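You operate a simulated robot arm through the tools that you are given. There is no shell and no other tool. Be economical: measure what you need, move in short steps, check, and stop when the job is done.

You are at the controls of a simulated two-armed robot. One attempt, no reset.

TASK
Pick up the small box from the steel table top with one hand, pass it to the other hand and put it in the cream box. Set down upright: small box.

It is judged by the outcome, as a careful person would: the job done as asked, and still so three seconds after it is handed in. It fails if anything else is knocked over, pushed out of place, dropped, spilled or broken.

THE ROBOT
Two 7-joint arms with two-finger parallel grippers on one trunk, on a base that drives. Base frame: it is fixed to the floor where the robot stands at the start and does not move with it; the origin is under the middle of the robot, x ahead of it, y to its left, z up; the surface under the hand at the start is at about z = 800. Readings come in mm, degrees, newtons and seconds.
The left shoulder is at the start at [65, 154, 1130], the right one opposite. Places, roughly: cream box inside (17x14 cm) [260, 1120, 880]. Payload 3.91 kg a hand.
The tool frame of a hand sits at the grasp point between the pads (the TCP): z along the fingers, y along the line on which they close. The tips reach 30 mm beyond it. Largest opening 110 mm; finger width 20, thickness 10; the body of the gripper, 48 by 112 mm, starts 55 mm behind the TCP.
Orientation is that of the tool frame in the base frame, as a unit quaternion [x, y, z, w]. With the fingers straight down and closing along the base's y, the tool's x points along the base's -x, its y along +y and its z along -z.

THE INTERFACE
- The arms move only by the tool play_rows. It takes "left_plan", "right_plan" or both (then of equal length, played together; a hand with none holds still); each is one flat list of numbers, 6 for each row, row after row: the shift along the base's x, y, z in mm, then the turn, a rotation vector about the base's x, y, z in degrees. In form: [x, y, z, ax, ay, az, x, y, z, ax, ay, az, ...]. A call has 1 to 20 rows; each row is the pose to reach, as a shift and turn from the pose commanded when the call began. "left_jaw" and "right_jaw" are, for a hand that has rows, the gripper command, from -1 (shut) to 1 (fully open), values between in proportion, set as the call begins (left out, the last holds). Rows are played at 5 a second. More than 50 mm and 8.6 degrees between two rows, or a gripper value outside its range, and nothing of the call is played. Where a pose cannot be reached the arm comes as near as it can. A force on the tool above 40 N (or 10 N above the force at the start of the call, whichever is more), or a blocked arm, ends the call early, and 0.2 s more pass. The fingers move at their own pace (about 108 mm/s each) and stop on an object; they squeeze with about 36 N. The grip force told is the motor's: it shows also when the fingers shut on nothing. Time passes only in rows, and 0.2 s behind the last, so rows that repeat a pose let the fingers close. It gives the time, the measured TCP pose, the force on the tool (base axes), the opening and the grip force at its end, in the units of the frame above (readings bear some noise), with the torque about the TCP (base axes, N m) and any sound that the robot's microphone picked up, and new pictures: "views" is both (left out), scene, wrist or none (wrist: the cameras of the hands that moved).
- Cameras (640 x 400 px; columns grow to the right, rows downward): "scene" is now at [116.1, 52.1, 1369.2]; the picture's right is [0.61, -0.80, 0.00], its down [-0.36, -0.27, -0.89] and it looks along [0.71, 0.54, -0.45] (base axes); focal length 227 px, centre (320, 200). "left" rides on the left gripper at [72, -17, -103] in its tool frame; the picture's right is [0.23, 0.97, 0.00], its down [-0.76, 0.18, -0.62] and it looks along [-0.61, 0.14, 0.78] (tool axes); focal length 222 px, centre (320, 200). "right" rides on the right gripper at [72, 17, -103] in its tool frame; the picture's right is [-0.23, 0.97, 0.00], its down [-0.76, -0.18, -0.62] and it looks along [-0.61, -0.14, 0.78] (tool axes); focal length 222 px, centre (320, 200). There is no depth. A picture from a camera that has moved, and an enlarged one, comes with that camera's place and axes in the base frame and with its lens.
- raise_lower(by): slides the trunk up (or, below 0, down) by that many mm; the arms and the scene camera ride with it, the base frame stays. It gives what a move gives, with no picture.
- base_move(legs): drives the robot by 1 to 6 legs, each [ahead, left, turn to the left] in mm, mm and degrees, along the robot's own axes; the way and the turn of a leg run together, so that a leg with both is an arc; at most 1500 mm and 180 degrees a leg. The arms and the cameras ride along, it lands a little off, and it stops where it bumps. It gives what a move gives, and a new picture of the scene camera.
- turn_head(pan, tilt): turns the head with the scene camera to pan (to the left, within 86 degrees either way) and tilt (down, from -29 to 69), counted from straight ahead of the robot. It gives what a move gives, and a new picture of the scene camera.
- zoom(camera, box): a new picture of the part [left, top, right, bottom] of that camera's present view, enlarged. No time passes.
- sign_off(): hands the job in; it is judged then, once.

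Go step by step. Nothing tells you exact positions but the pictures and the camera data: compare them with the known pose of the tool, close in by small moves and look again before you grip or let go. The budget is 120 turns and 260 pictures, counting those below and the enlarged ones. Unless the task says otherwise, let go and move clear before handing in, and close with one line.

The tools are called after ">>>" as name(argument=value, ...) on one line, values as JSON. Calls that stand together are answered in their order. play_rows: Moves the arms, as the interface text tells. Its arguments: {"type":"object","properties":{"left_plan":{"type":"array"},"left_jaw":{"type":"number"},"right_plan":{"type":"array"},"right_jaw":{"type":"number"},"views":{"type":"string","enum":["both","scene","wrist","none"]}},"required":[]} The other tools are called the same way: raise_lower (by) slides the trunk up or down; base_move (legs) drives the base; turn_head (pan, tilt) turns the head that bears the scene camera; zoom (camera, box) takes an enlarged picture of a part of a camera's view; sign_off () hands the job in.

At the start:

```text
time: 0.0
left_eef_pos: [491.8, 643.0, 1212.8]
left_tool_rot: [-0.001, 1.0, 0.001, 0.003]
left_ft_force: [0.6, 0.4, -0.6]
left_wrist_torque: [-0.03, 0.04, 0.0]
left_opening: 110.1
left_finger_force: 0.0
right_eef_pos: [533.8, 18.8, 1162.5]
right_tool_rot: [-0.002, 1.0, 0.001, 0.003]
right_ft_force: [-0.2, -0.5, 0.5]
right_wrist_torque: [-0.04, -0.01, 0.02]
right_opening: 109.9
right_finger_force: 0.0
trunk travel left (down, up): [-575.0, 365.0]
robot x, y, heading: [-1.7, -1.1, -0.1]
head pan, tilt: [37.3, 27.1]
```

scene: 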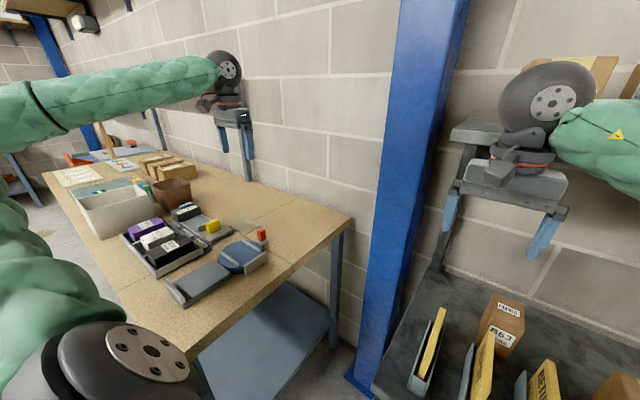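
right: 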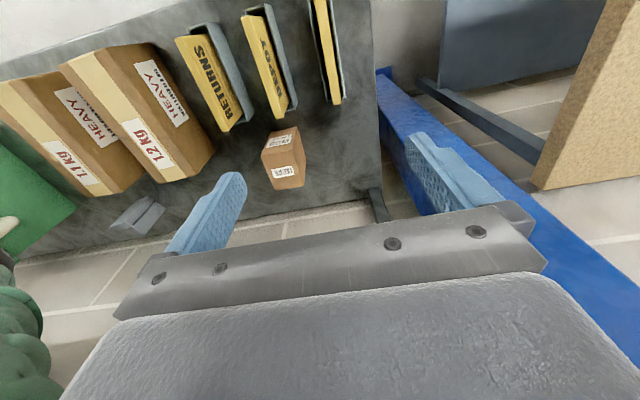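
left: 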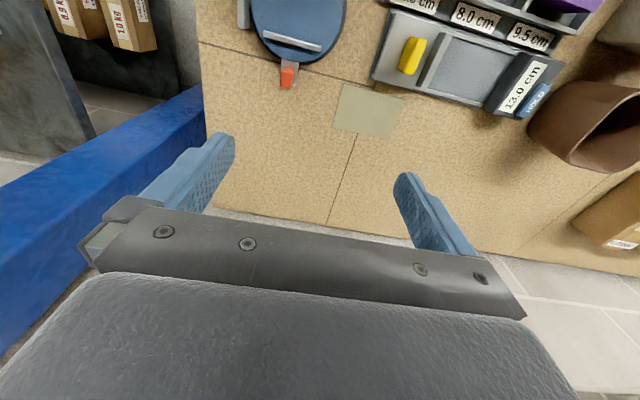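

The small box stands on the steel table, near [675, -90] by both cameras. The cream box is on the bench to the left. I'll enlarge both to get exact positions.

>>> zoom(camera="scene", box=[430, 260, 590, 360])

>>> zoom(camera="right", box=[200, 90, 360, 190])

>>> zoom(camera="scene", box=[40, 140, 280, 290])

```text
4.00 times, centred on (510, 310) of scene
camera zoom: at [116.1, 52.1, 1369.2], right [0.61, -0.8, 0.0], down [-0.36, -0.27, -0.89], along [0.71, 0.54, -0.45], focal length 909 px, centre (-440, -240)
```

zoom: 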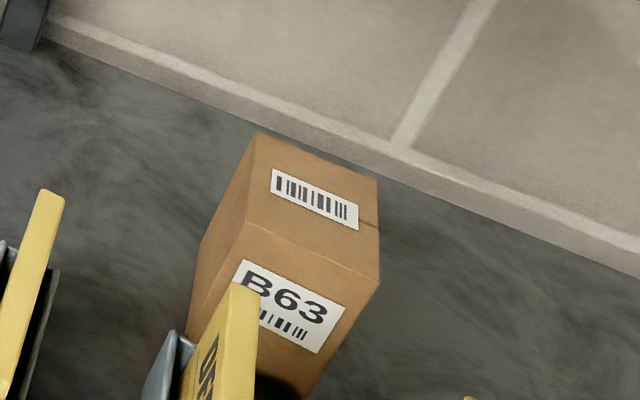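

```text
4.00 times, centred on (280, 140) of right
camera zoom: at [461.5, 37.7, 1267.1], right [0.22, 0.97, 0.0], down [0.76, -0.18, 0.63], along [0.61, -0.14, -0.78], focal length 888 px, centre (480, 440)
```

zoom: 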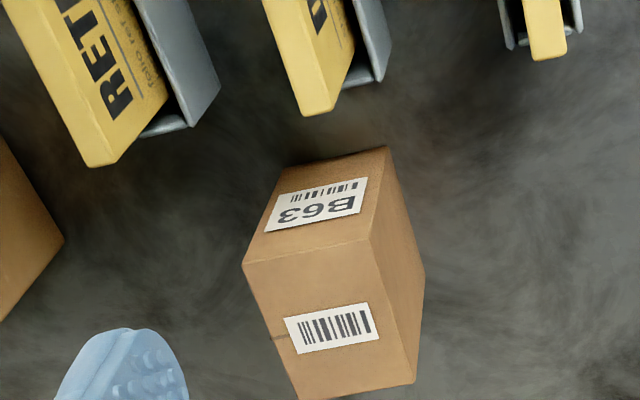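

```text
2.67 times, centred on (160, 215) of scene
camera zoom: at [116.1, 52.1, 1369.2], right [0.61, -0.8, 0.0], down [-0.36, -0.27, -0.89], along [0.71, 0.54, -0.45], focal length 606 px, centre (747, 160)
```

zoom: 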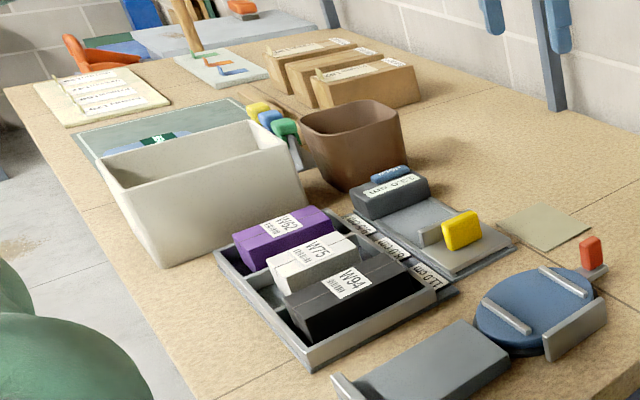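

By triangulation the box spans about x 620–701, y −106 to −48, z 800–909, and it is upright with the barcode on top. A sign just in front of it reaches about z 925. My plan is for the right hand to grip the near part of the top with a slight forward tilt, leaving the far part free for the left hand. First I'll move above it and look.

>>> play_rows(right_plan=[20, -19, -28, 0, -3, 0, 40, -38, -56, 0, -6, 0, 60, -57, -84, 0, -9, 0, 80, -76, -112, 0, -12, 0, 100, -96, -140, 0, -15, 0, 100, -96, -140, 0, -15, 0], right_jaw=1)

```text
time: 1.4
left_eef_pos: [500.3, 645.5, 1206.3]
left_tool_rot: [0.0, 1.0, -0.001, -0.001]
left_ft_force: [0.4, 0.4, -1.1]
left_wrist_torque: [0.03, 0.02, -0.02]
left_opening: 109.8
left_finger_force: 0.1
right_eef_pos: [642.9, -76.2, 1018.2]
right_tool_rot: [0.0, 0.992, -0.001, 0.13]
right_ft_force: [0.0, -0.2, 0.0]
right_wrist_torque: [0.01, 0.02, -0.01]
right_opening: 110.0
right_finger_force: 0.1
trunk travel left (down, up): [-575.0, 365.0]
robot x, y, heading: [-3.7, -0.9, 0.2]
head pan, tilt: [37.3, 27.1]
camera scene: at [124.8, 55.3, 1368.4], right [0.61, -0.8, 0.0], down [-0.36, -0.28, -0.89], along [0.71, 0.54, -0.46], focal length 227 px, centre (320, 200)
camera right: at [545.4, -58.1, 1101.6], right [0.22, 0.97, 0.06], down [0.58, -0.17, 0.8], along [0.79, -0.14, -0.6], focal length 222 px, centre (320, 200)
```

scene: 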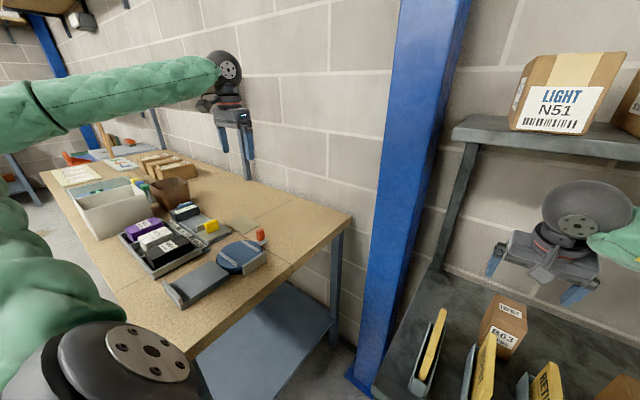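
right: 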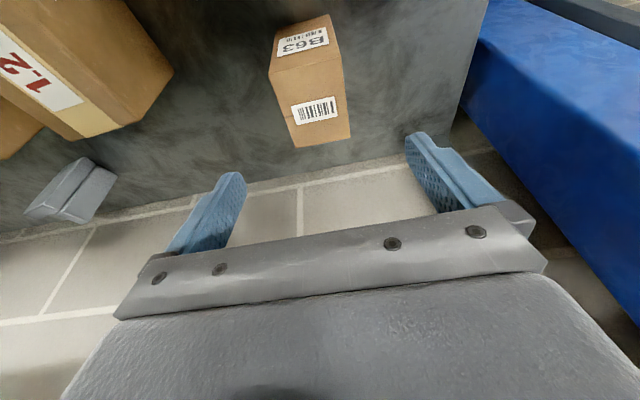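

The box estimate holds (centre about [659, −77], top about 909). I'll descend so the TCP sits about 27 mm below its top.

>>> play_rows(right_plan=[-2, -1, -35, 0, 0, 0, -4, -1, -70, 0, 0, 0, -5, -1, -100, 0, 0, 0, -5, -1, -134, 0, 0, 0, -5, -1, -134, 0, 0, 0], right_jaw=1)

```text
time: 2.6
left_eef_pos: [498.7, 645.2, 1208.7]
left_tool_rot: [0.0, 1.0, -0.001, 0.0]
left_ft_force: [0.0, 0.7, 0.2]
left_wrist_torque: [-0.01, 0.04, 0.0]
left_opening: 110.0
left_finger_force: 0.1
right_eef_pos: [637.4, -74.6, 884.6]
right_tool_rot: [-0.001, 0.991, -0.001, 0.131]
right_ft_force: [0.1, 0.5, 0.1]
right_wrist_torque: [0.03, -0.03, -0.01]
right_opening: 110.0
right_finger_force: 0.2
trunk travel left (down, up): [-575.0, 365.0]
robot x, y, heading: [1.0, -0.9, 0.3]
head pan, tilt: [37.3, 27.1]
camera scene: at [122.7, 55.4, 1368.6], right [0.61, -0.8, 0.0], down [-0.36, -0.28, -0.89], along [0.71, 0.54, -0.46], focal length 227 px, centre (320, 200)
camera right: at [541.3, -55.9, 967.3], right [0.22, 0.97, 0.06], down [0.57, -0.17, 0.8], along [0.79, -0.14, -0.6], focal length 222 px, centre (320, 200)
```

scene: 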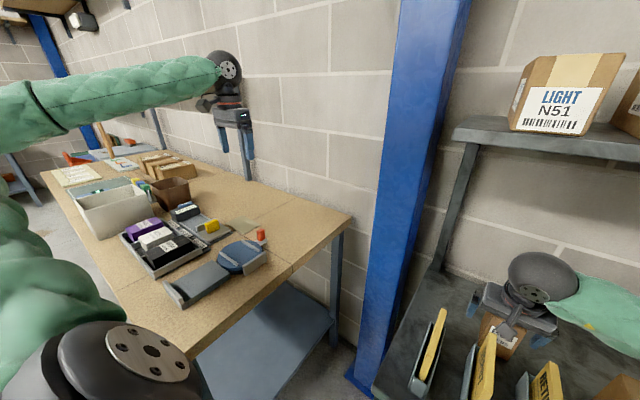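
right: 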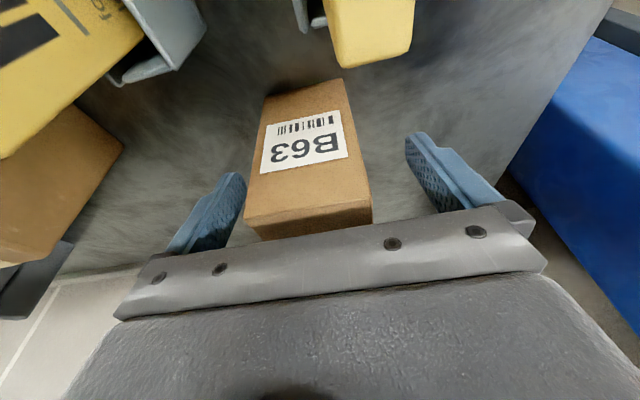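

The fingers straddle the box and are nearly centred. I'll nudge 2 mm and close.

>>> play_rows(right_plan=[0, -2, 0, 0, 0, 0, 0, -2, 0, 0, 0, 0], views="none")

>>> play_rows(right_plan=[0, 0, 0, 0, 0, 0, 0, 0, 0, 0, 0, 0, 0, 0, 0, 0, 0, 0, 0, 0, 0, 0, 0, 0], right_jaw=-1, views="wrist")

```text
time: 3.2
left_eef_pos: [498.2, 645.1, 1208.2]
left_tool_rot: [0.0, 1.0, -0.001, -0.001]
left_ft_force: [0.4, 0.6, 0.2]
left_wrist_torque: [-0.05, 0.02, 0.02]
left_opening: 110.0
left_finger_force: 0.0
right_eef_pos: [636.3, -76.7, 885.1]
right_tool_rot: [-0.001, 0.992, -0.002, 0.13]
right_ft_force: [0.3, 0.4, -0.6]
right_wrist_torque: [0.04, -0.01, 0.01]
right_opening: 110.1
right_finger_force: 0.0
trunk travel left (down, up): [-575.0, 365.0]
robot x, y, heading: [-1.8, -0.4, -0.0]
head pan, tilt: [37.3, 27.1]
```

```text
time: 4.2
left_eef_pos: [499.2, 645.5, 1208.3]
left_tool_rot: [0.0, 1.0, -0.001, 0.0]
left_ft_force: [-0.1, -0.9, 0.1]
left_wrist_torque: [-0.01, 0.01, 0.0]
left_opening: 110.1
left_finger_force: 0.1
right_eef_pos: [637.2, -76.4, 885.4]
right_tool_rot: [-0.002, 0.991, 0.0, 0.13]
right_ft_force: [0.4, -0.9, 1.9]
right_wrist_torque: [0.05, -0.06, -0.03]
right_opening: 59.8
right_finger_force: 35.8
trunk travel left (down, up): [-575.0, 365.0]
robot x, y, heading: [0.3, 2.1, 0.2]
head pan, tilt: [37.3, 27.1]
camera right: at [540.7, -58.4, 968.1], right [0.22, 0.97, 0.06], down [0.58, -0.17, 0.8], along [0.79, -0.14, -0.6], focal length 222 px, centre (320, 200)
```

right: 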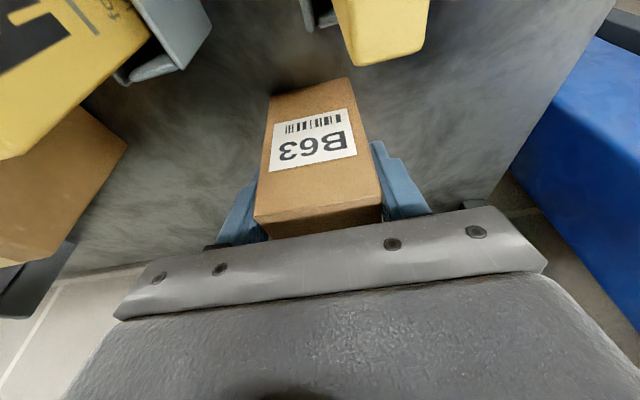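

It's gripped at 60 mm. I'll lift straight up and check for slip.

>>> play_rows(right_plan=[0, 0, 20, 0, 0, 0, 0, 0, 50, 0, 0, 0, 0, 0, 90, 0, 0, 0, 0, 0, 135, 0, 0, 0, 0, 0, 175, 0, 0, 0, 0, 0, 175, 0, 0, 0])

```text
time: 5.6
left_eef_pos: [498.6, 645.0, 1207.2]
left_tool_rot: [0.0, 1.0, -0.001, 0.0]
left_ft_force: [-0.3, -0.4, -0.4]
left_wrist_torque: [0.01, -0.01, -0.01]
left_opening: 110.0
left_finger_force: 0.0
right_eef_pos: [632.8, -76.4, 1058.1]
right_tool_rot: [-0.002, 0.992, 0.0, 0.13]
right_ft_force: [-0.8, -0.7, -0.9]
right_wrist_torque: [0.0, 0.04, -0.02]
right_opening: 59.9
right_finger_force: 36.0
trunk travel left (down, up): [-575.0, 365.0]
robot x, y, heading: [1.3, -1.1, -0.1]
head pan, tilt: [37.3, 27.1]
camera scene: at [123.1, 54.9, 1368.3], right [0.61, -0.8, 0.0], down [-0.36, -0.28, -0.89], along [0.71, 0.54, -0.46], focal length 227 px, centre (320, 200)
camera right: at [536.8, -58.2, 1140.5], right [0.22, 0.97, 0.06], down [0.58, -0.17, 0.8], along [0.79, -0.14, -0.6], focal length 222 px, centre (320, 200)
```

scene: 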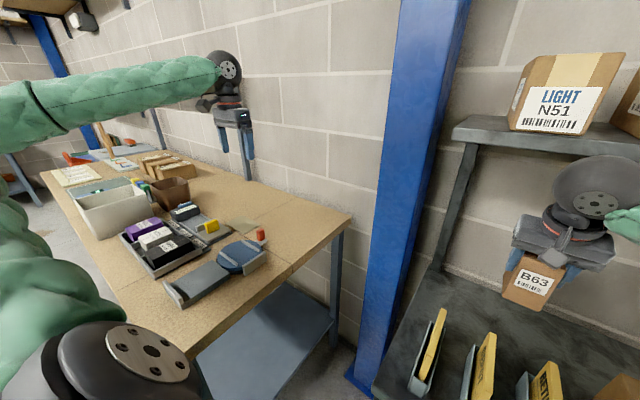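
right: 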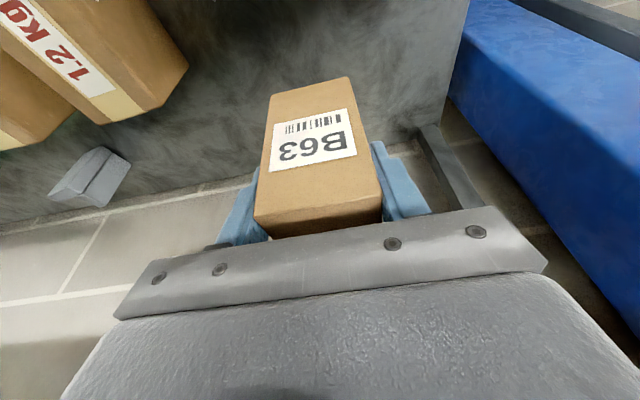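

The lift is clean and the box is light. Now I'll back the hand off to the front and yaw it +90° so the free part of the box faces the left hand.

>>> play_rows(right_plan=[-5, 3, 7, 0, 0, 7.5, -10, 6, 14, 0, 0, 15, -15, 9, 21, 0, 0, 22.5, -20, 12, 28, 0, 0, 30, -25, 15, 35, 0, 0, 37.5, -30, 18, 42, 0, 0, 45, -35, 21, 49, 0, 0, 52.5, -40, 24, 56, 0, 0, 60, -45, 27, 63, 0, 0, 67.5, -50, 30, 70, 0, 0, 75, -55, 33, 77, 0, 0, 82.5, -60, 36, 84, 0, 0, 90, -60, 36, 84, 0, 0, 90])

```text
time: 8.4
left_eef_pos: [490.6, 645.2, 1212.9]
left_tool_rot: [0.0, 1.0, -0.001, 0.003]
left_ft_force: [-0.4, 0.0, 0.3]
left_wrist_torque: [0.0, 0.01, -0.02]
left_opening: 109.7
left_finger_force: 0.1
right_eef_pos: [570.4, -44.3, 1142.4]
right_tool_rot: [-0.652, 0.747, 0.083, 0.102]
right_ft_force: [0.7, 0.3, -1.3]
right_wrist_torque: [-0.05, 0.01, -0.04]
right_opening: 59.9
right_finger_force: 35.5
right hand out of reach, approached as far as the arm can: row 12, 13
trunk travel left (down, up): [-575.0, 365.0]
robot x, y, heading: [-1.5, -0.9, -0.0]
head pan, tilt: [37.3, 27.1]
camera scene: at [113.8, 54.5, 1369.8], right [0.61, -0.8, 0.0], down [-0.36, -0.28, -0.89], along [0.71, 0.54, -0.45], focal length 227 px, centre (320, 200)
camera right: at [540.5, -135.7, 1225.6], right [-0.94, 0.35, 0.05], down [0.25, 0.55, 0.8], along [0.25, 0.76, -0.6], focal length 222 px, centre (320, 200)
```

scene: 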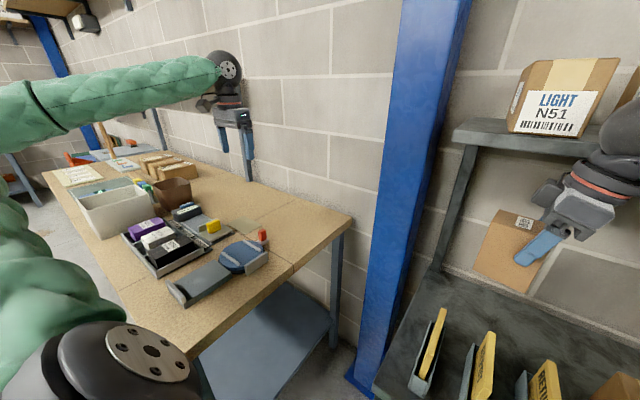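
right: 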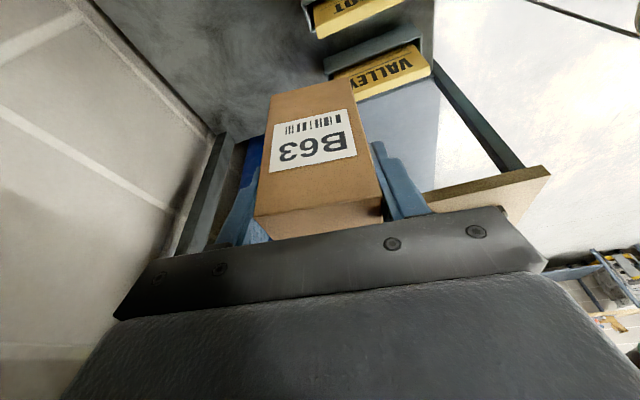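

The yaw stopped at about 82°. Bringing the hand nearer the robot's midline should gain some more, so I'll move right there and swing the left hand over to a standoff with mirrored yaw and a 30° inward tilt.

>>> play_rows(right_plan=[-25, 6, 0, 0, 0, 0, -50, 12, 0, 0, 0, 0, -75, 18, 0, 0, 0, 0, -100, 24, 0, 0, 0, 0, -100, 24, 0, 0, 0, 0], views="none")

>>> play_rows(left_plan=[-2, -30, 3, -1.96, -1.96, -7.31, -5, -60, 6, -3.92, -3.92, -14.62, -7, -90, 9, -5.88, -5.88, -21.94, -10, -120, 12, -7.83, -7.83, -29.25, -12, -150, 15, -9.79, -9.79, -36.56, -15, -180, 18, -11.75, -11.75, -43.87, -17, -210, 21, -13.7, -13.7, -51.19, -20, -240, 24, -15.67, -15.67, -58.5, -22, -270, 27, -17.6, -17.6, -65.8, -25, -300, 30, -19.6, -19.6, -73.1, -27, -330, 33, -21.5, -21.5, -80.4, -30, -360, 36, -23.5, -23.5, -87.75, -30, -360, 36, -23.5, -23.5, -87.75], left_jaw=1)

```text
time: 9.6
left_eef_pos: [499.4, 644.8, 1207.5]
left_tool_rot: [0.0, 1.0, -0.001, -0.001]
left_ft_force: [0.0, 0.4, 0.2]
left_wrist_torque: [-0.02, 0.05, 0.0]
left_opening: 110.2
left_finger_force: 0.0
right_eef_pos: [479.7, -18.8, 1136.2]
right_tool_rot: [-0.652, 0.747, 0.086, 0.096]
right_ft_force: [0.9, 0.0, -2.1]
right_wrist_torque: [-0.07, 0.01, 0.0]
right_opening: 60.1
right_finger_force: 36.1
trunk travel left (down, up): [-575.0, 365.0]
robot x, y, heading: [-1.6, 1.0, -0.1]
head pan, tilt: [37.3, 27.1]
```

```text
time: 12.4
left_eef_pos: [470.9, 283.8, 1244.8]
left_tool_rot: [0.683, 0.682, -0.185, 0.183]
left_ft_force: [-0.3, -1.0, -0.1]
left_wrist_torque: [-0.01, 0.01, 0.01]
left_opening: 110.4
left_finger_force: 0.1
right_eef_pos: [477.2, -19.7, 1136.7]
right_tool_rot: [-0.653, 0.746, 0.085, 0.098]
right_ft_force: [-0.7, -0.1, -1.4]
right_wrist_torque: [0.01, 0.0, -0.01]
right_opening: 59.6
right_finger_force: 36.2
trunk travel left (down, up): [-575.0, 365.0]
robot x, y, heading: [-0.3, -2.2, -0.1]
head pan, tilt: [37.3, 27.1]
camera scene: at [122.9, 55.7, 1368.6], right [0.61, -0.8, 0.0], down [-0.36, -0.28, -0.89], along [0.71, 0.54, -0.46], focal length 227 px, centre (320, 200)
camera left: at [454.3, 399.3, 1298.2], right [0.97, 0.19, -0.11], down [0.18, -0.35, 0.92], along [0.14, -0.92, -0.37], focal length 222 px, centre (320, 200)
```

scene: 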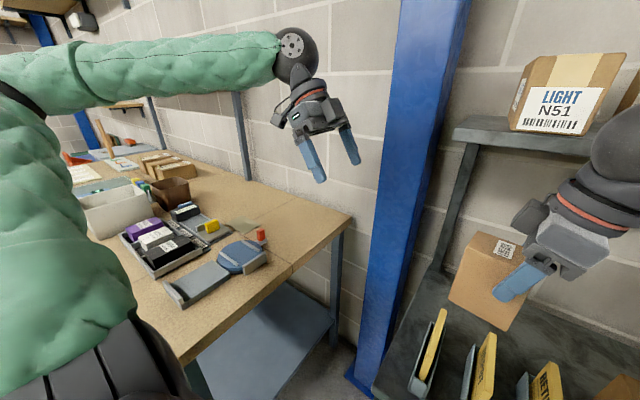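
left: 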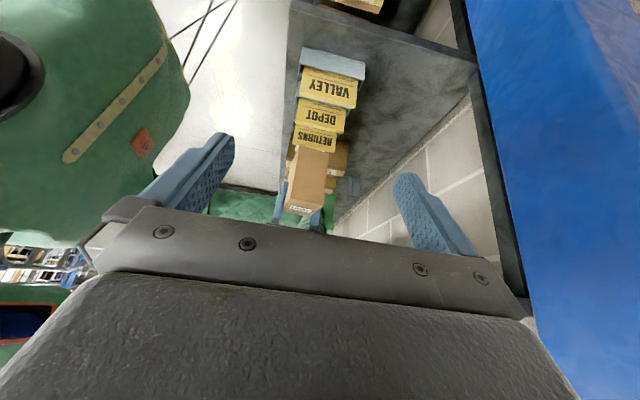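

The left hand reaches yaw −90° easily, and the right hand holds 82°. The box centre should be near [480, 3], with its top at about 1160. I'll add −8° of yaw to the left hand and move it to a pre-grasp point on its approach line.

>>> play_rows(left_plan=[4, -39, 0, 0, 0, -1.6, 8, -78, 0, 0, 0, -3.2, 12, -117, 0, 0, 0, -4.8, 17, -156, 0, 0, 0, -6.4, 21, -194, -3, 0, 0, -8, 21, -194, -3, 0, 0, -8])

>>> turn_head(pan=5, tilt=30)

```text
time: 13.8
left_eef_pos: [491.8, 89.1, 1242.4]
left_tool_rot: [0.729, 0.633, -0.195, 0.171]
left_ft_force: [-0.5, 0.4, -0.1]
left_wrist_torque: [-0.03, 0.02, -0.01]
left_opening: 110.0
left_finger_force: 0.0
right_eef_pos: [478.2, -18.7, 1137.3]
right_tool_rot: [-0.652, 0.747, 0.085, 0.098]
right_ft_force: [-0.9, 0.0, -1.8]
right_wrist_torque: [-0.07, 0.0, 0.03]
right_opening: 59.8
right_finger_force: 36.2
trunk travel left (down, up): [-575.0, 365.0]
robot x, y, heading: [-4.0, 1.2, 0.0]
head pan, tilt: [37.3, 27.1]
camera scene: at [122.5, 56.1, 1368.6], right [0.61, -0.8, 0.0], down [-0.36, -0.28, -0.89], along [0.71, 0.54, -0.46], focal length 227 px, centre (320, 200)
camera left: at [490.6, 205.5, 1295.5], right [0.99, 0.06, -0.11], down [0.13, -0.37, 0.92], along [0.01, -0.93, -0.37], focal length 222 px, centre (320, 200)
```

scene: 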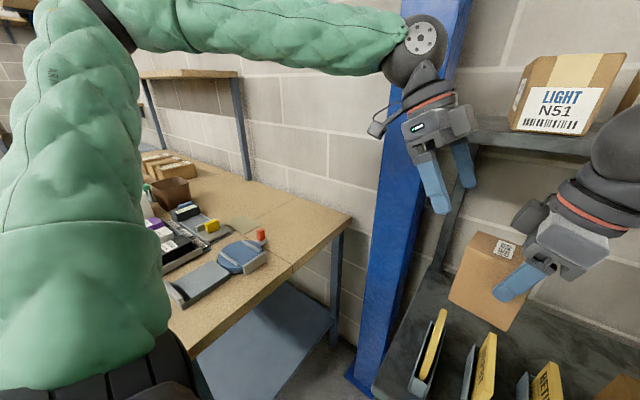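
left: 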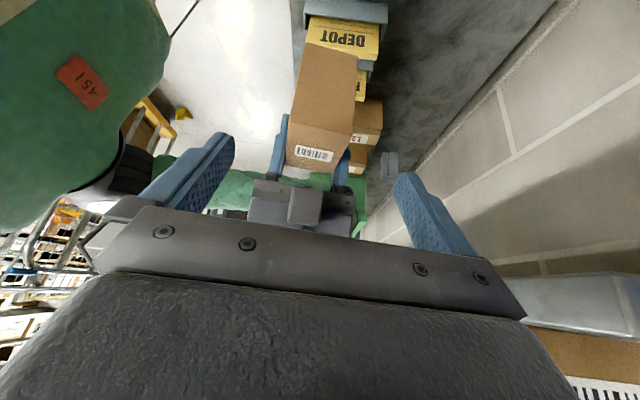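

```text
time: 14.8
left_eef_pos: [491.6, 87.7, 1242.0]
left_tool_rot: [0.729, 0.634, -0.196, 0.169]
left_ft_force: [-0.1, -0.3, 0.3]
left_wrist_torque: [-0.02, -0.01, 0.01]
left_opening: 110.1
left_finger_force: 0.1
right_eef_pos: [478.3, -20.5, 1136.3]
right_tool_rot: [-0.652, 0.747, 0.085, 0.098]
right_ft_force: [-0.2, -0.2, -1.2]
right_wrist_torque: [-0.01, 0.07, -0.03]
right_opening: 59.8
right_finger_force: 36.6
trunk travel left (down, up): [-575.0, 365.0]
robot x, y, heading: [-0.9, -1.7, -0.0]
head pan, tilt: [5.0, 30.0]
camera scene: at [140.5, 7.7, 1364.0], right [0.09, -1.0, 0.0], down [-0.5, -0.04, -0.87], along [0.86, 0.08, -0.5], focal length 227 px, centre (320, 200)
```

scene: 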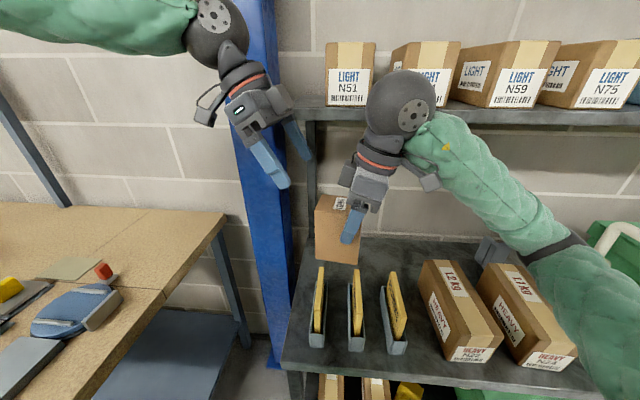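

>>> zoom(camera="left", box=[240, 20, 400, 220])

>>> zoom(camera="scene", box=[240, 110, 440, 270])

```text
2.00 times, centred on (320, 120) of left
camera zoom: at [491.1, 204.8, 1295.3], right [0.99, 0.06, -0.12], down [0.13, -0.37, 0.92], along [0.01, -0.93, -0.37], focal length 444 px, centre (320, 360)
```

zoom: 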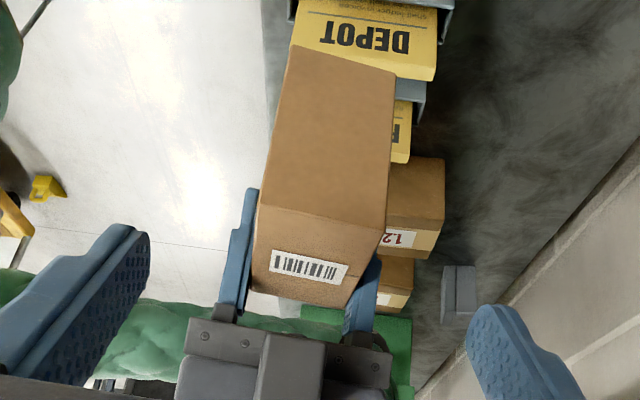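

```text
2.50 times, centred on (340, 190) of scene
camera zoom: at [140.5, 7.7, 1364.0], right [0.09, -1.0, 0.0], down [-0.5, -0.04, -0.87], along [0.86, 0.08, -0.5], focal length 568 px, centre (270, 225)
```

zoom: 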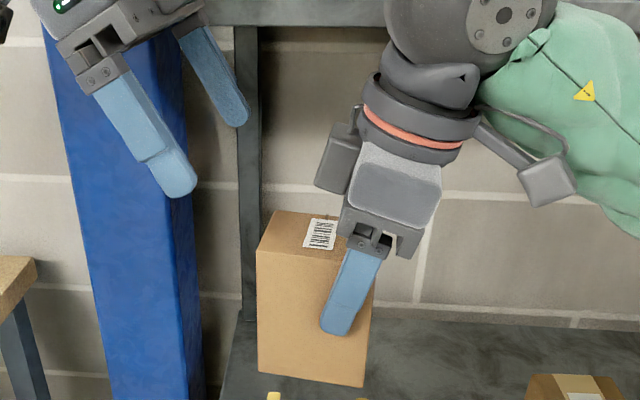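

The measured box end midpoint matches the prediction within about 1 mm. The right gripper has a protruding block on its inner side, so I'll tilt the left hand to 35° and grip higher and further out. I'll go most of the way and look.

>>> play_rows(left_plan=[0, 5, 0, -2.5, 0.35, 0, 0, 8, 0, -4.95, 0.7, 0, -1, -8, -22, -4.95, 0.7, 0, -3, -22, -46, -4.95, 0.7, 0, -4, -33, -64, -4.95, 0.7, 0, -4, -33, -64, -4.95, 0.7, 0])

>>> zoom(camera="scene", box=[240, 110, 440, 270])

```text
time: 16.2
left_eef_pos: [485.0, 57.4, 1178.5]
left_tool_rot: [0.719, 0.626, -0.227, 0.198]
left_ft_force: [1.2, 0.4, 0.0]
left_wrist_torque: [-0.03, -0.02, 0.03]
left_opening: 110.2
left_finger_force: 0.1
right_eef_pos: [477.1, -19.1, 1136.8]
right_tool_rot: [-0.652, 0.747, 0.086, 0.098]
right_ft_force: [-0.4, 0.2, -1.3]
right_wrist_torque: [-0.04, 0.0, 0.0]
right_opening: 59.8
right_finger_force: 36.3
trunk travel left (down, up): [-575.0, 365.0]
robot x, y, heading: [0.5, -3.4, 0.1]
head pan, tilt: [5.0, 30.0]
camera scene: at [140.2, 8.0, 1364.0], right [0.09, -1.0, 0.0], down [-0.5, -0.04, -0.87], along [0.86, 0.08, -0.5], focal length 227 px, centre (320, 200)
camera left: at [483.5, 178.3, 1222.2], right [0.99, 0.05, -0.13], down [0.14, -0.29, 0.95], along [0.01, -0.96, -0.29], focal length 222 px, centre (320, 200)
```

scene: 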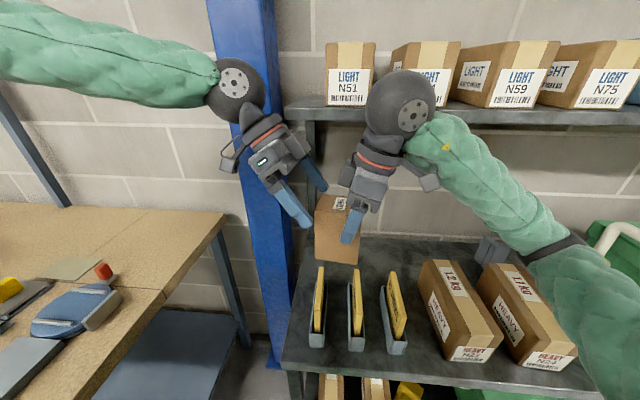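
left: 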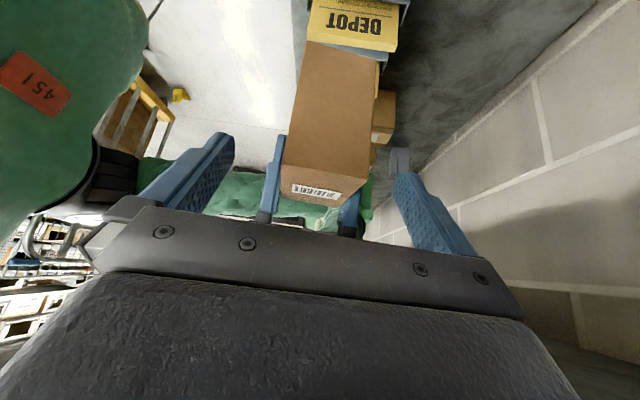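

```text
2.50 times, centred on (340, 190) of scene
camera zoom: at [140.2, 8.0, 1364.0], right [0.09, -1.0, 0.0], down [-0.5, -0.04, -0.87], along [0.86, 0.08, -0.5], focal length 568 px, centre (270, 225)
```

zoom: 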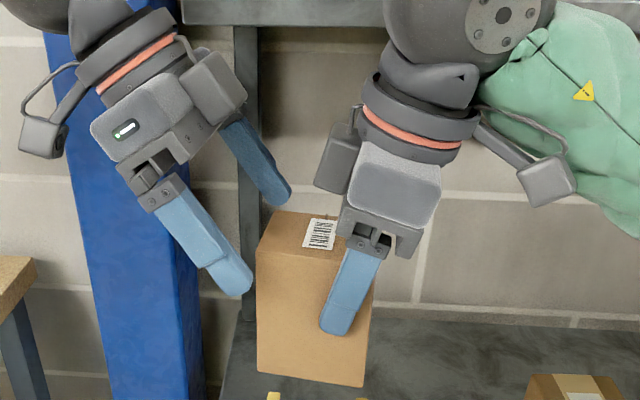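

There's good clearance between the hands. I'll make the final approach and check before closing.

>>> play_rows(left_plan=[0, -8, -11, 0, 0, 0, 0, -16, -22, 0, 0, 0, 0, -23, -33, 0, 0, 0, 0, -23, -33, 0, 0, 0], views="wrist")

>>> zoom(camera="scene", box=[240, 110, 440, 270])

```text
time: 17.2
left_eef_pos: [484.0, 35.0, 1145.8]
left_tool_rot: [0.72, 0.625, -0.227, 0.195]
left_ft_force: [0.6, -0.2, -0.4]
left_wrist_torque: [-0.01, -0.01, -0.01]
left_opening: 110.3
left_finger_force: 0.1
right_eef_pos: [478.8, -19.0, 1137.1]
right_tool_rot: [-0.653, 0.746, 0.085, 0.097]
right_ft_force: [-0.3, 0.6, -1.8]
right_wrist_torque: [-0.04, 0.01, 0.01]
right_opening: 59.8
right_finger_force: 36.0
trunk travel left (down, up): [-575.0, 365.0]
robot x, y, heading: [-2.6, 1.1, 0.5]
head pan, tilt: [5.0, 30.0]
camera left: at [484.1, 156.6, 1189.1], right [0.99, 0.05, -0.13], down [0.14, -0.29, 0.95], along [0.01, -0.96, -0.29], focal length 222 px, centre (320, 200)
```

left: 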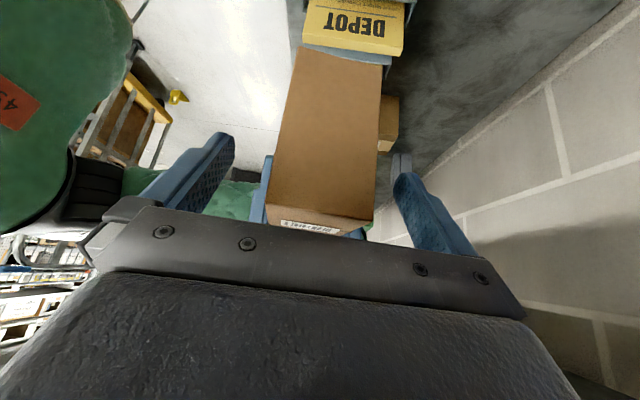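

```text
2.50 times, centred on (340, 190) of scene
camera zoom: at [140.3, 7.7, 1364.0], right [0.09, -1.0, 0.0], down [-0.5, -0.04, -0.87], along [0.86, 0.08, -0.5], focal length 568 px, centre (270, 225)
```

zoom: 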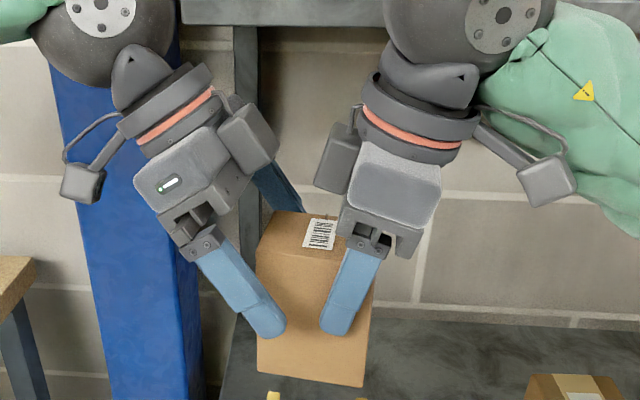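

The left fingers straddle the outer end, centred within 2 mm and clear of the right fingers. I'll close the left hand.

>>> play_rows(left_plan=[0, 0, 0, 0, 0, 0, 0, 0, 0, 0, 0, 0, 0, 0, 0, 0, 0, 0, 0, 0, 0, 0, 0, 0], left_jaw=-1, views="wrist")

>>> zoom(camera="scene", box=[240, 110, 440, 270])

```text
time: 18.2
left_eef_pos: [486.0, 35.3, 1145.7]
left_tool_rot: [0.719, 0.627, -0.227, 0.197]
left_ft_force: [19.4, -5.8, -5.2]
left_wrist_torque: [0.22, -0.27, 0.59]
left_opening: 59.8
left_finger_force: 36.0
right_eef_pos: [478.1, -20.9, 1136.3]
right_tool_rot: [-0.653, 0.746, 0.085, 0.097]
right_ft_force: [-19.3, 5.4, 6.8]
right_wrist_torque: [0.12, 0.0, 0.59]
right_opening: 59.8
right_finger_force: 35.9
trunk travel left (down, up): [-575.0, 365.0]
robot x, y, heading: [2.9, 2.8, 0.1]
head pan, tilt: [5.0, 30.0]
camera left: at [484.9, 156.6, 1189.2], right [0.99, 0.05, -0.13], down [0.14, -0.29, 0.95], along [0.01, -0.96, -0.29], focal length 222 px, centre (320, 200)
```

left: 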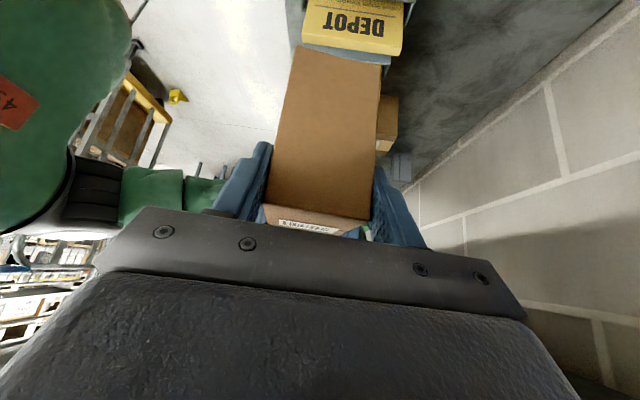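

```text
2.50 times, centred on (340, 190) of scene
camera zoom: at [140.6, 7.4, 1364.0], right [0.09, -1.0, 0.0], down [-0.5, -0.04, -0.87], along [0.86, 0.08, -0.5], focal length 568 px, centre (270, 225)
```

zoom: 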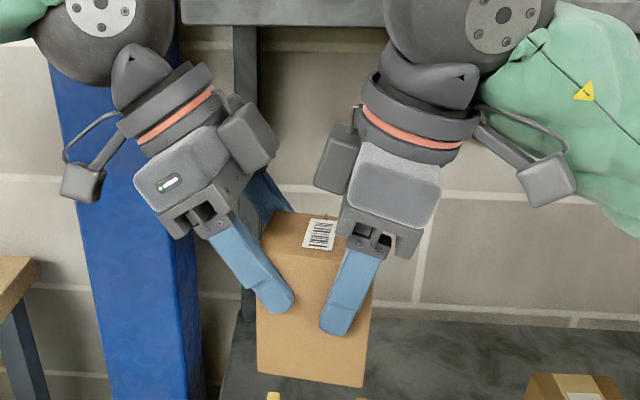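

Both hands hold the box with a 19 N sideways load between them. I'll relieve that with a small left shift before opening the right.

>>> play_rows(left_plan=[2, -0.3, 0, 0, 0, 0, 2, -0.3, 0, 0, 0, 0], views="none")

```text
time: 18.8
left_eef_pos: [485.5, 35.8, 1146.0]
left_tool_rot: [0.72, 0.625, -0.228, 0.197]
left_ft_force: [-0.9, -13.1, -0.1]
left_wrist_torque: [-0.35, 0.01, -0.11]
left_opening: 59.6
left_finger_force: 35.8
right_eef_pos: [479.9, -20.4, 1137.2]
right_tool_rot: [-0.652, 0.747, 0.086, 0.098]
right_ft_force: [1.4, 13.1, -1.1]
right_wrist_torque: [0.19, -0.02, 0.18]
right_opening: 60.0
right_finger_force: 35.7
trunk travel left (down, up): [-575.0, 365.0]
robot x, y, heading: [-2.2, -1.3, 0.1]
head pan, tilt: [5.0, 30.0]
```

The load is small enough now. I'll open the right hand fully while the left holds.

>>> play_rows(right_plan=[0, 0, 0, 0, 0, 0, 0, 0, 0, 0, 0, 0, 0, 0, 0, 0, 0, 0, 0, 0, 0, 0, 0, 0], right_jaw=1, views="scene")

```text
time: 19.8
left_eef_pos: [485.6, 35.6, 1146.1]
left_tool_rot: [0.72, 0.625, -0.228, 0.197]
left_ft_force: [0.2, 0.4, -0.3]
left_wrist_torque: [0.08, -0.04, -0.01]
left_opening: 59.9
left_finger_force: 36.3
right_eef_pos: [477.4, -19.1, 1137.6]
right_tool_rot: [-0.652, 0.747, 0.086, 0.098]
right_ft_force: [0.1, 0.5, -0.8]
right_wrist_torque: [-0.03, 0.01, 0.0]
right_opening: 110.0
right_finger_force: 0.0
trunk travel left (down, up): [-575.0, 365.0]
robot x, y, heading: [2.6, 0.3, 0.1]
head pan, tilt: [5.0, 30.0]
camera scene: at [140.6, 7.4, 1364.0], right [0.09, -1.0, 0.0], down [-0.5, -0.04, -0.87], along [0.86, 0.08, -0.5], focal length 227 px, centre (320, 200)
```

scene: 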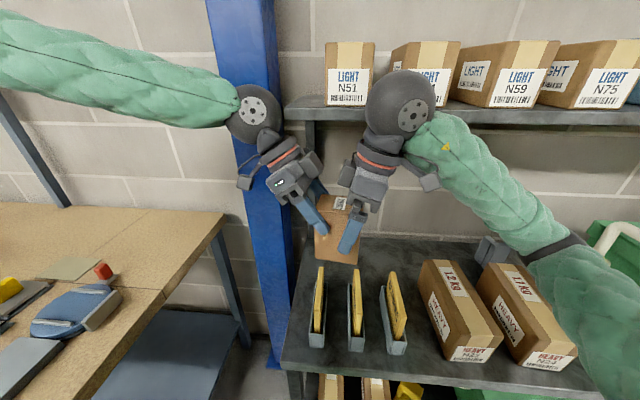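

The left hand now holds the box alone. I'll withdraw the right hand back along its fingers, then out to the right.

>>> play_rows(right_plan=[-1, -5, 20, 0, 0, 0, -3, -14, 50, 0, 0, 0, -5, -24, 85, 0, 0, 0, -8, -60, 90, 0, 0, 0, -10, -105, 90, 0, 0, 0, -10, -150, 90, 0, 0, 0, -10, -150, 90, 0, 0, 0], views="scene")

>>> turn_head(pan=65, tilt=35)

```text
time: 21.4
left_eef_pos: [487.1, 38.5, 1144.8]
left_tool_rot: [0.72, 0.626, -0.228, 0.197]
left_ft_force: [-0.5, -0.1, -0.1]
left_wrist_torque: [0.07, -0.01, 0.0]
left_opening: 59.7
left_finger_force: 35.9
right_eef_pos: [470.0, -170.6, 1226.4]
right_tool_rot: [-0.653, 0.746, 0.085, 0.096]
right_ft_force: [0.4, -0.2, 0.1]
right_wrist_torque: [-0.04, 0.02, 0.02]
right_opening: 110.4
right_finger_force: 0.1
trunk travel left (down, up): [-575.0, 365.0]
robot x, y, heading: [3.0, 1.2, 0.0]
head pan, tilt: [5.0, 30.0]
camera scene: at [141.4, 9.0, 1363.9], right [0.09, -1.0, 0.0], down [-0.5, -0.04, -0.87], along [0.86, 0.07, -0.5], focal length 227 px, centre (320, 200)
```

scene: 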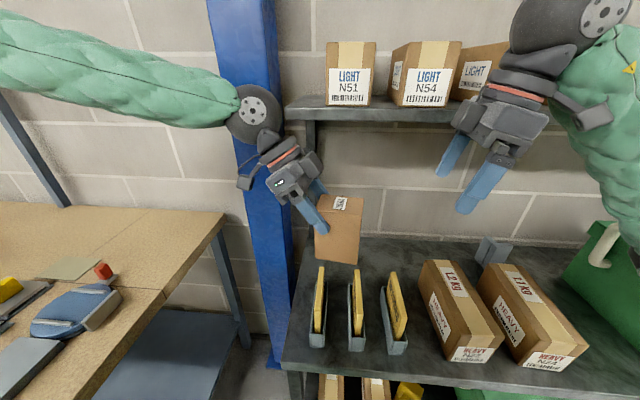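

```text
time: 22.7
left_eef_pos: [486.7, 35.4, 1145.4]
left_tool_rot: [0.72, 0.626, -0.227, 0.197]
left_ft_force: [-0.1, 0.2, -0.6]
left_wrist_torque: [0.06, 0.0, 0.01]
left_opening: 59.8
left_finger_force: 35.5
right_eef_pos: [470.0, -172.0, 1227.1]
right_tool_rot: [-0.652, 0.747, 0.085, 0.097]
right_ft_force: [-0.4, 0.1, 0.0]
right_wrist_torque: [0.0, -0.01, 0.03]
right_opening: 109.8
right_finger_force: 0.1
trunk travel left (down, up): [-575.0, 365.0]
robot x, y, heading: [2.8, 1.3, 0.1]
head pan, tilt: [65.0, 35.0]
camera scene: at [87.8, 79.2, 1356.2], right [0.91, -0.42, 0.0], down [-0.24, -0.52, -0.82], along [0.35, 0.74, -0.57], focal length 227 px, centre (320, 200)
```

scene: 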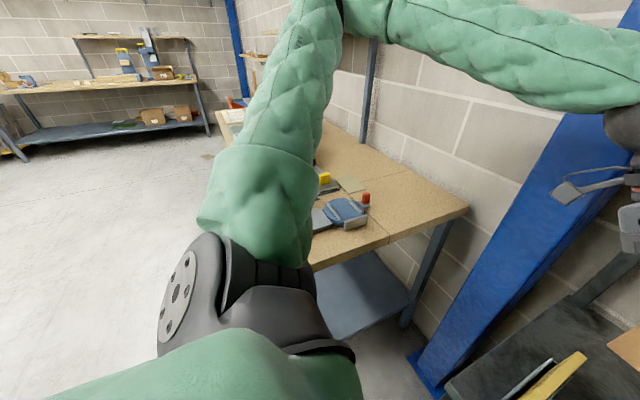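

The left arm hides the bench. From the first picture I place the bench's front edge near x≈175 from y≈500 onward. So I'll back straight off 350 mm, then slide left toward the cream box and re-measure.

>>> base_move(legs=[[-350, 0, 0]])

>>> turn_head(pan=86, tilt=25)

```text
time: 25.0
left_eef_pos: [132.9, 36.5, 1145.4]
left_tool_rot: [0.718, 0.627, -0.227, 0.198]
left_ft_force: [-0.3, 0.3, 0.6]
left_wrist_torque: [0.06, -0.01, 0.01]
left_opening: 59.6
left_finger_force: 36.2
right_eef_pos: [116.4, -170.2, 1229.1]
right_tool_rot: [-0.654, 0.745, 0.085, 0.098]
right_ft_force: [-0.2, 1.1, -0.8]
right_wrist_torque: [0.01, 0.01, -0.01]
right_opening: 110.0
right_finger_force: 0.2
trunk travel left (down, up): [-575.0, 365.0]
robot x, y, heading: [-352.5, -0.4, 0.3]
head pan, tilt: [65.0, 35.0]
camera scene: at [-267.4, 79.0, 1356.3], right [0.91, -0.42, 0.0], down [-0.24, -0.52, -0.82], along [0.34, 0.74, -0.57], focal length 227 px, centre (320, 200)
```

scene: 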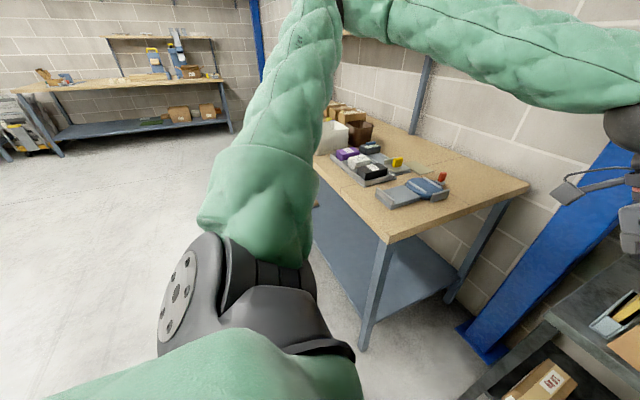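

```text
time: 25.8
left_eef_pos: [132.8, 36.9, 1145.5]
left_tool_rot: [0.719, 0.627, -0.227, 0.197]
left_ft_force: [0.0, -0.6, -0.8]
left_wrist_torque: [0.05, 0.0, 0.02]
left_opening: 59.9
left_finger_force: 35.7
right_eef_pos: [117.0, -171.0, 1227.0]
right_tool_rot: [-0.654, 0.745, 0.086, 0.096]
right_ft_force: [0.9, 0.5, 0.1]
right_wrist_torque: [-0.04, 0.0, -0.04]
right_opening: 110.0
right_finger_force: 0.1
trunk travel left (down, up): [-575.0, 365.0]
robot x, y, heading: [-355.2, -1.8, 0.2]
head pan, tilt: [85.9, 25.0]
camera scene: at [-296.8, 91.0, 1371.9], right [1.0, -0.07, 0.0], down [-0.03, -0.42, -0.91], along [0.06, 0.9, -0.42], focal length 227 px, centre (320, 200)
```

scene: 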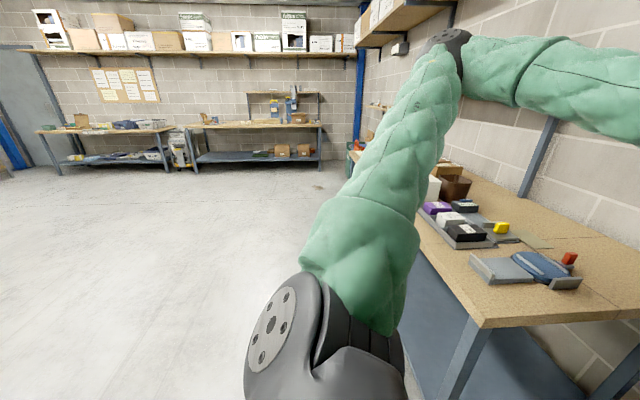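

The way left is clear. I'll slide left about 880 mm so the cream box ends up ahead and slightly left.

>>> base_move(legs=[[0, 880, 0]])

>>> turn_head(pan=20, tilt=40)

```text
time: 30.4
left_eef_pos: [136.6, 899.9, 1146.5]
left_tool_rot: [0.723, 0.622, -0.229, 0.196]
left_ft_force: [-0.9, 0.2, -0.4]
left_wrist_torque: [0.08, 0.01, 0.01]
left_opening: 59.8
left_finger_force: 36.2
right_eef_pos: [116.8, 692.9, 1228.8]
right_tool_rot: [-0.65, 0.749, 0.085, 0.098]
right_ft_force: [-0.1, 0.1, -0.1]
right_wrist_torque: [-0.02, -0.04, 0.0]
right_opening: 110.1
right_finger_force: 0.1
trunk travel left (down, up): [-575.0, 365.0]
robot x, y, heading: [-349.0, 867.7, -0.4]
head pan, tilt: [85.9, 25.0]
camera scene: at [-293.4, 959.4, 1372.0], right [1.0, -0.08, 0.0], down [-0.03, -0.42, -0.91], along [0.07, 0.9, -0.42], focal length 227 px, centre (320, 200)
```

scene: 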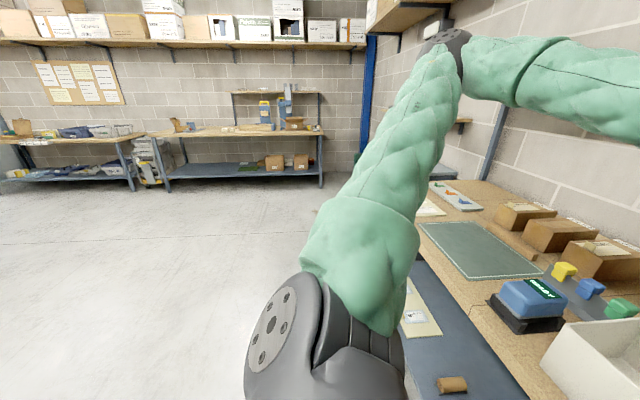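

```text
time: 31.8
left_eef_pos: [136.1, 899.6, 1146.0]
left_tool_rot: [0.723, 0.622, -0.229, 0.196]
left_ft_force: [-0.6, 1.1, 0.0]
left_wrist_torque: [0.08, 0.01, -0.02]
left_opening: 59.9
left_finger_force: 36.0
right_eef_pos: [117.2, 691.5, 1227.8]
right_tool_rot: [-0.65, 0.749, 0.086, 0.098]
right_ft_force: [0.4, -0.6, -0.4]
right_wrist_torque: [0.03, -0.02, -0.03]
right_opening: 110.2
right_finger_force: 0.1
trunk travel left (down, up): [-575.0, 365.0]
robot x, y, heading: [-355.9, 862.5, -0.6]
head pan, tilt: [20.0, 40.0]
camera scene: at [-220.7, 895.5, 1348.6], right [0.33, -0.94, 0.0], down [-0.61, -0.21, -0.77], along [0.72, 0.26, -0.64], focal length 227 px, centre (320, 200)
```

scene: 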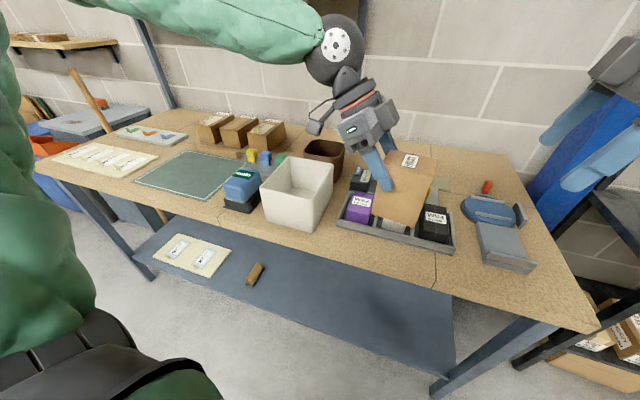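

Now I have a clear view of the cream box. I'll zoom in on it to measure its rim and depth.

>>> zoom(camera="scene", box=[210, 120, 370, 240])

>>> zoom(camera="scene", box=[300, 80, 460, 240])

```text
3.33 times, centred on (290, 180) of scene
camera zoom: at [-220.7, 895.5, 1348.6], right [0.33, -0.94, 0.0], down [-0.61, -0.21, -0.77], along [0.72, 0.26, -0.64], focal length 757 px, centre (420, 267)
```

zoom: 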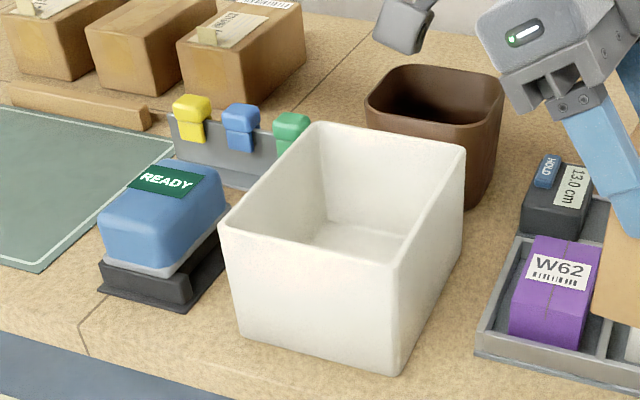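

```text
2.50 times, centred on (380, 160) of scene
camera zoom: at [-220.7, 895.5, 1348.6], right [0.33, -0.94, 0.0], down [-0.61, -0.21, -0.77], along [0.72, 0.26, -0.64], focal length 568 px, centre (170, 300)
```

zoom: 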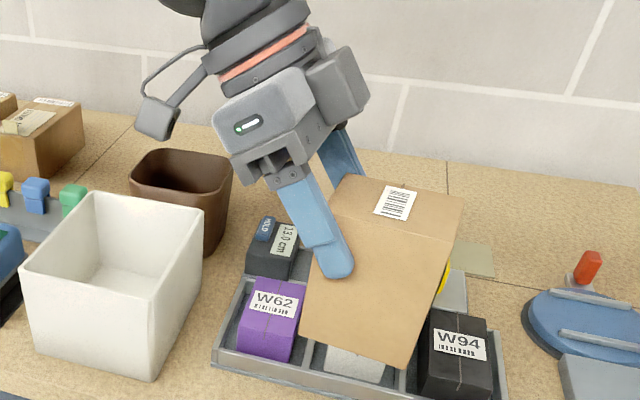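

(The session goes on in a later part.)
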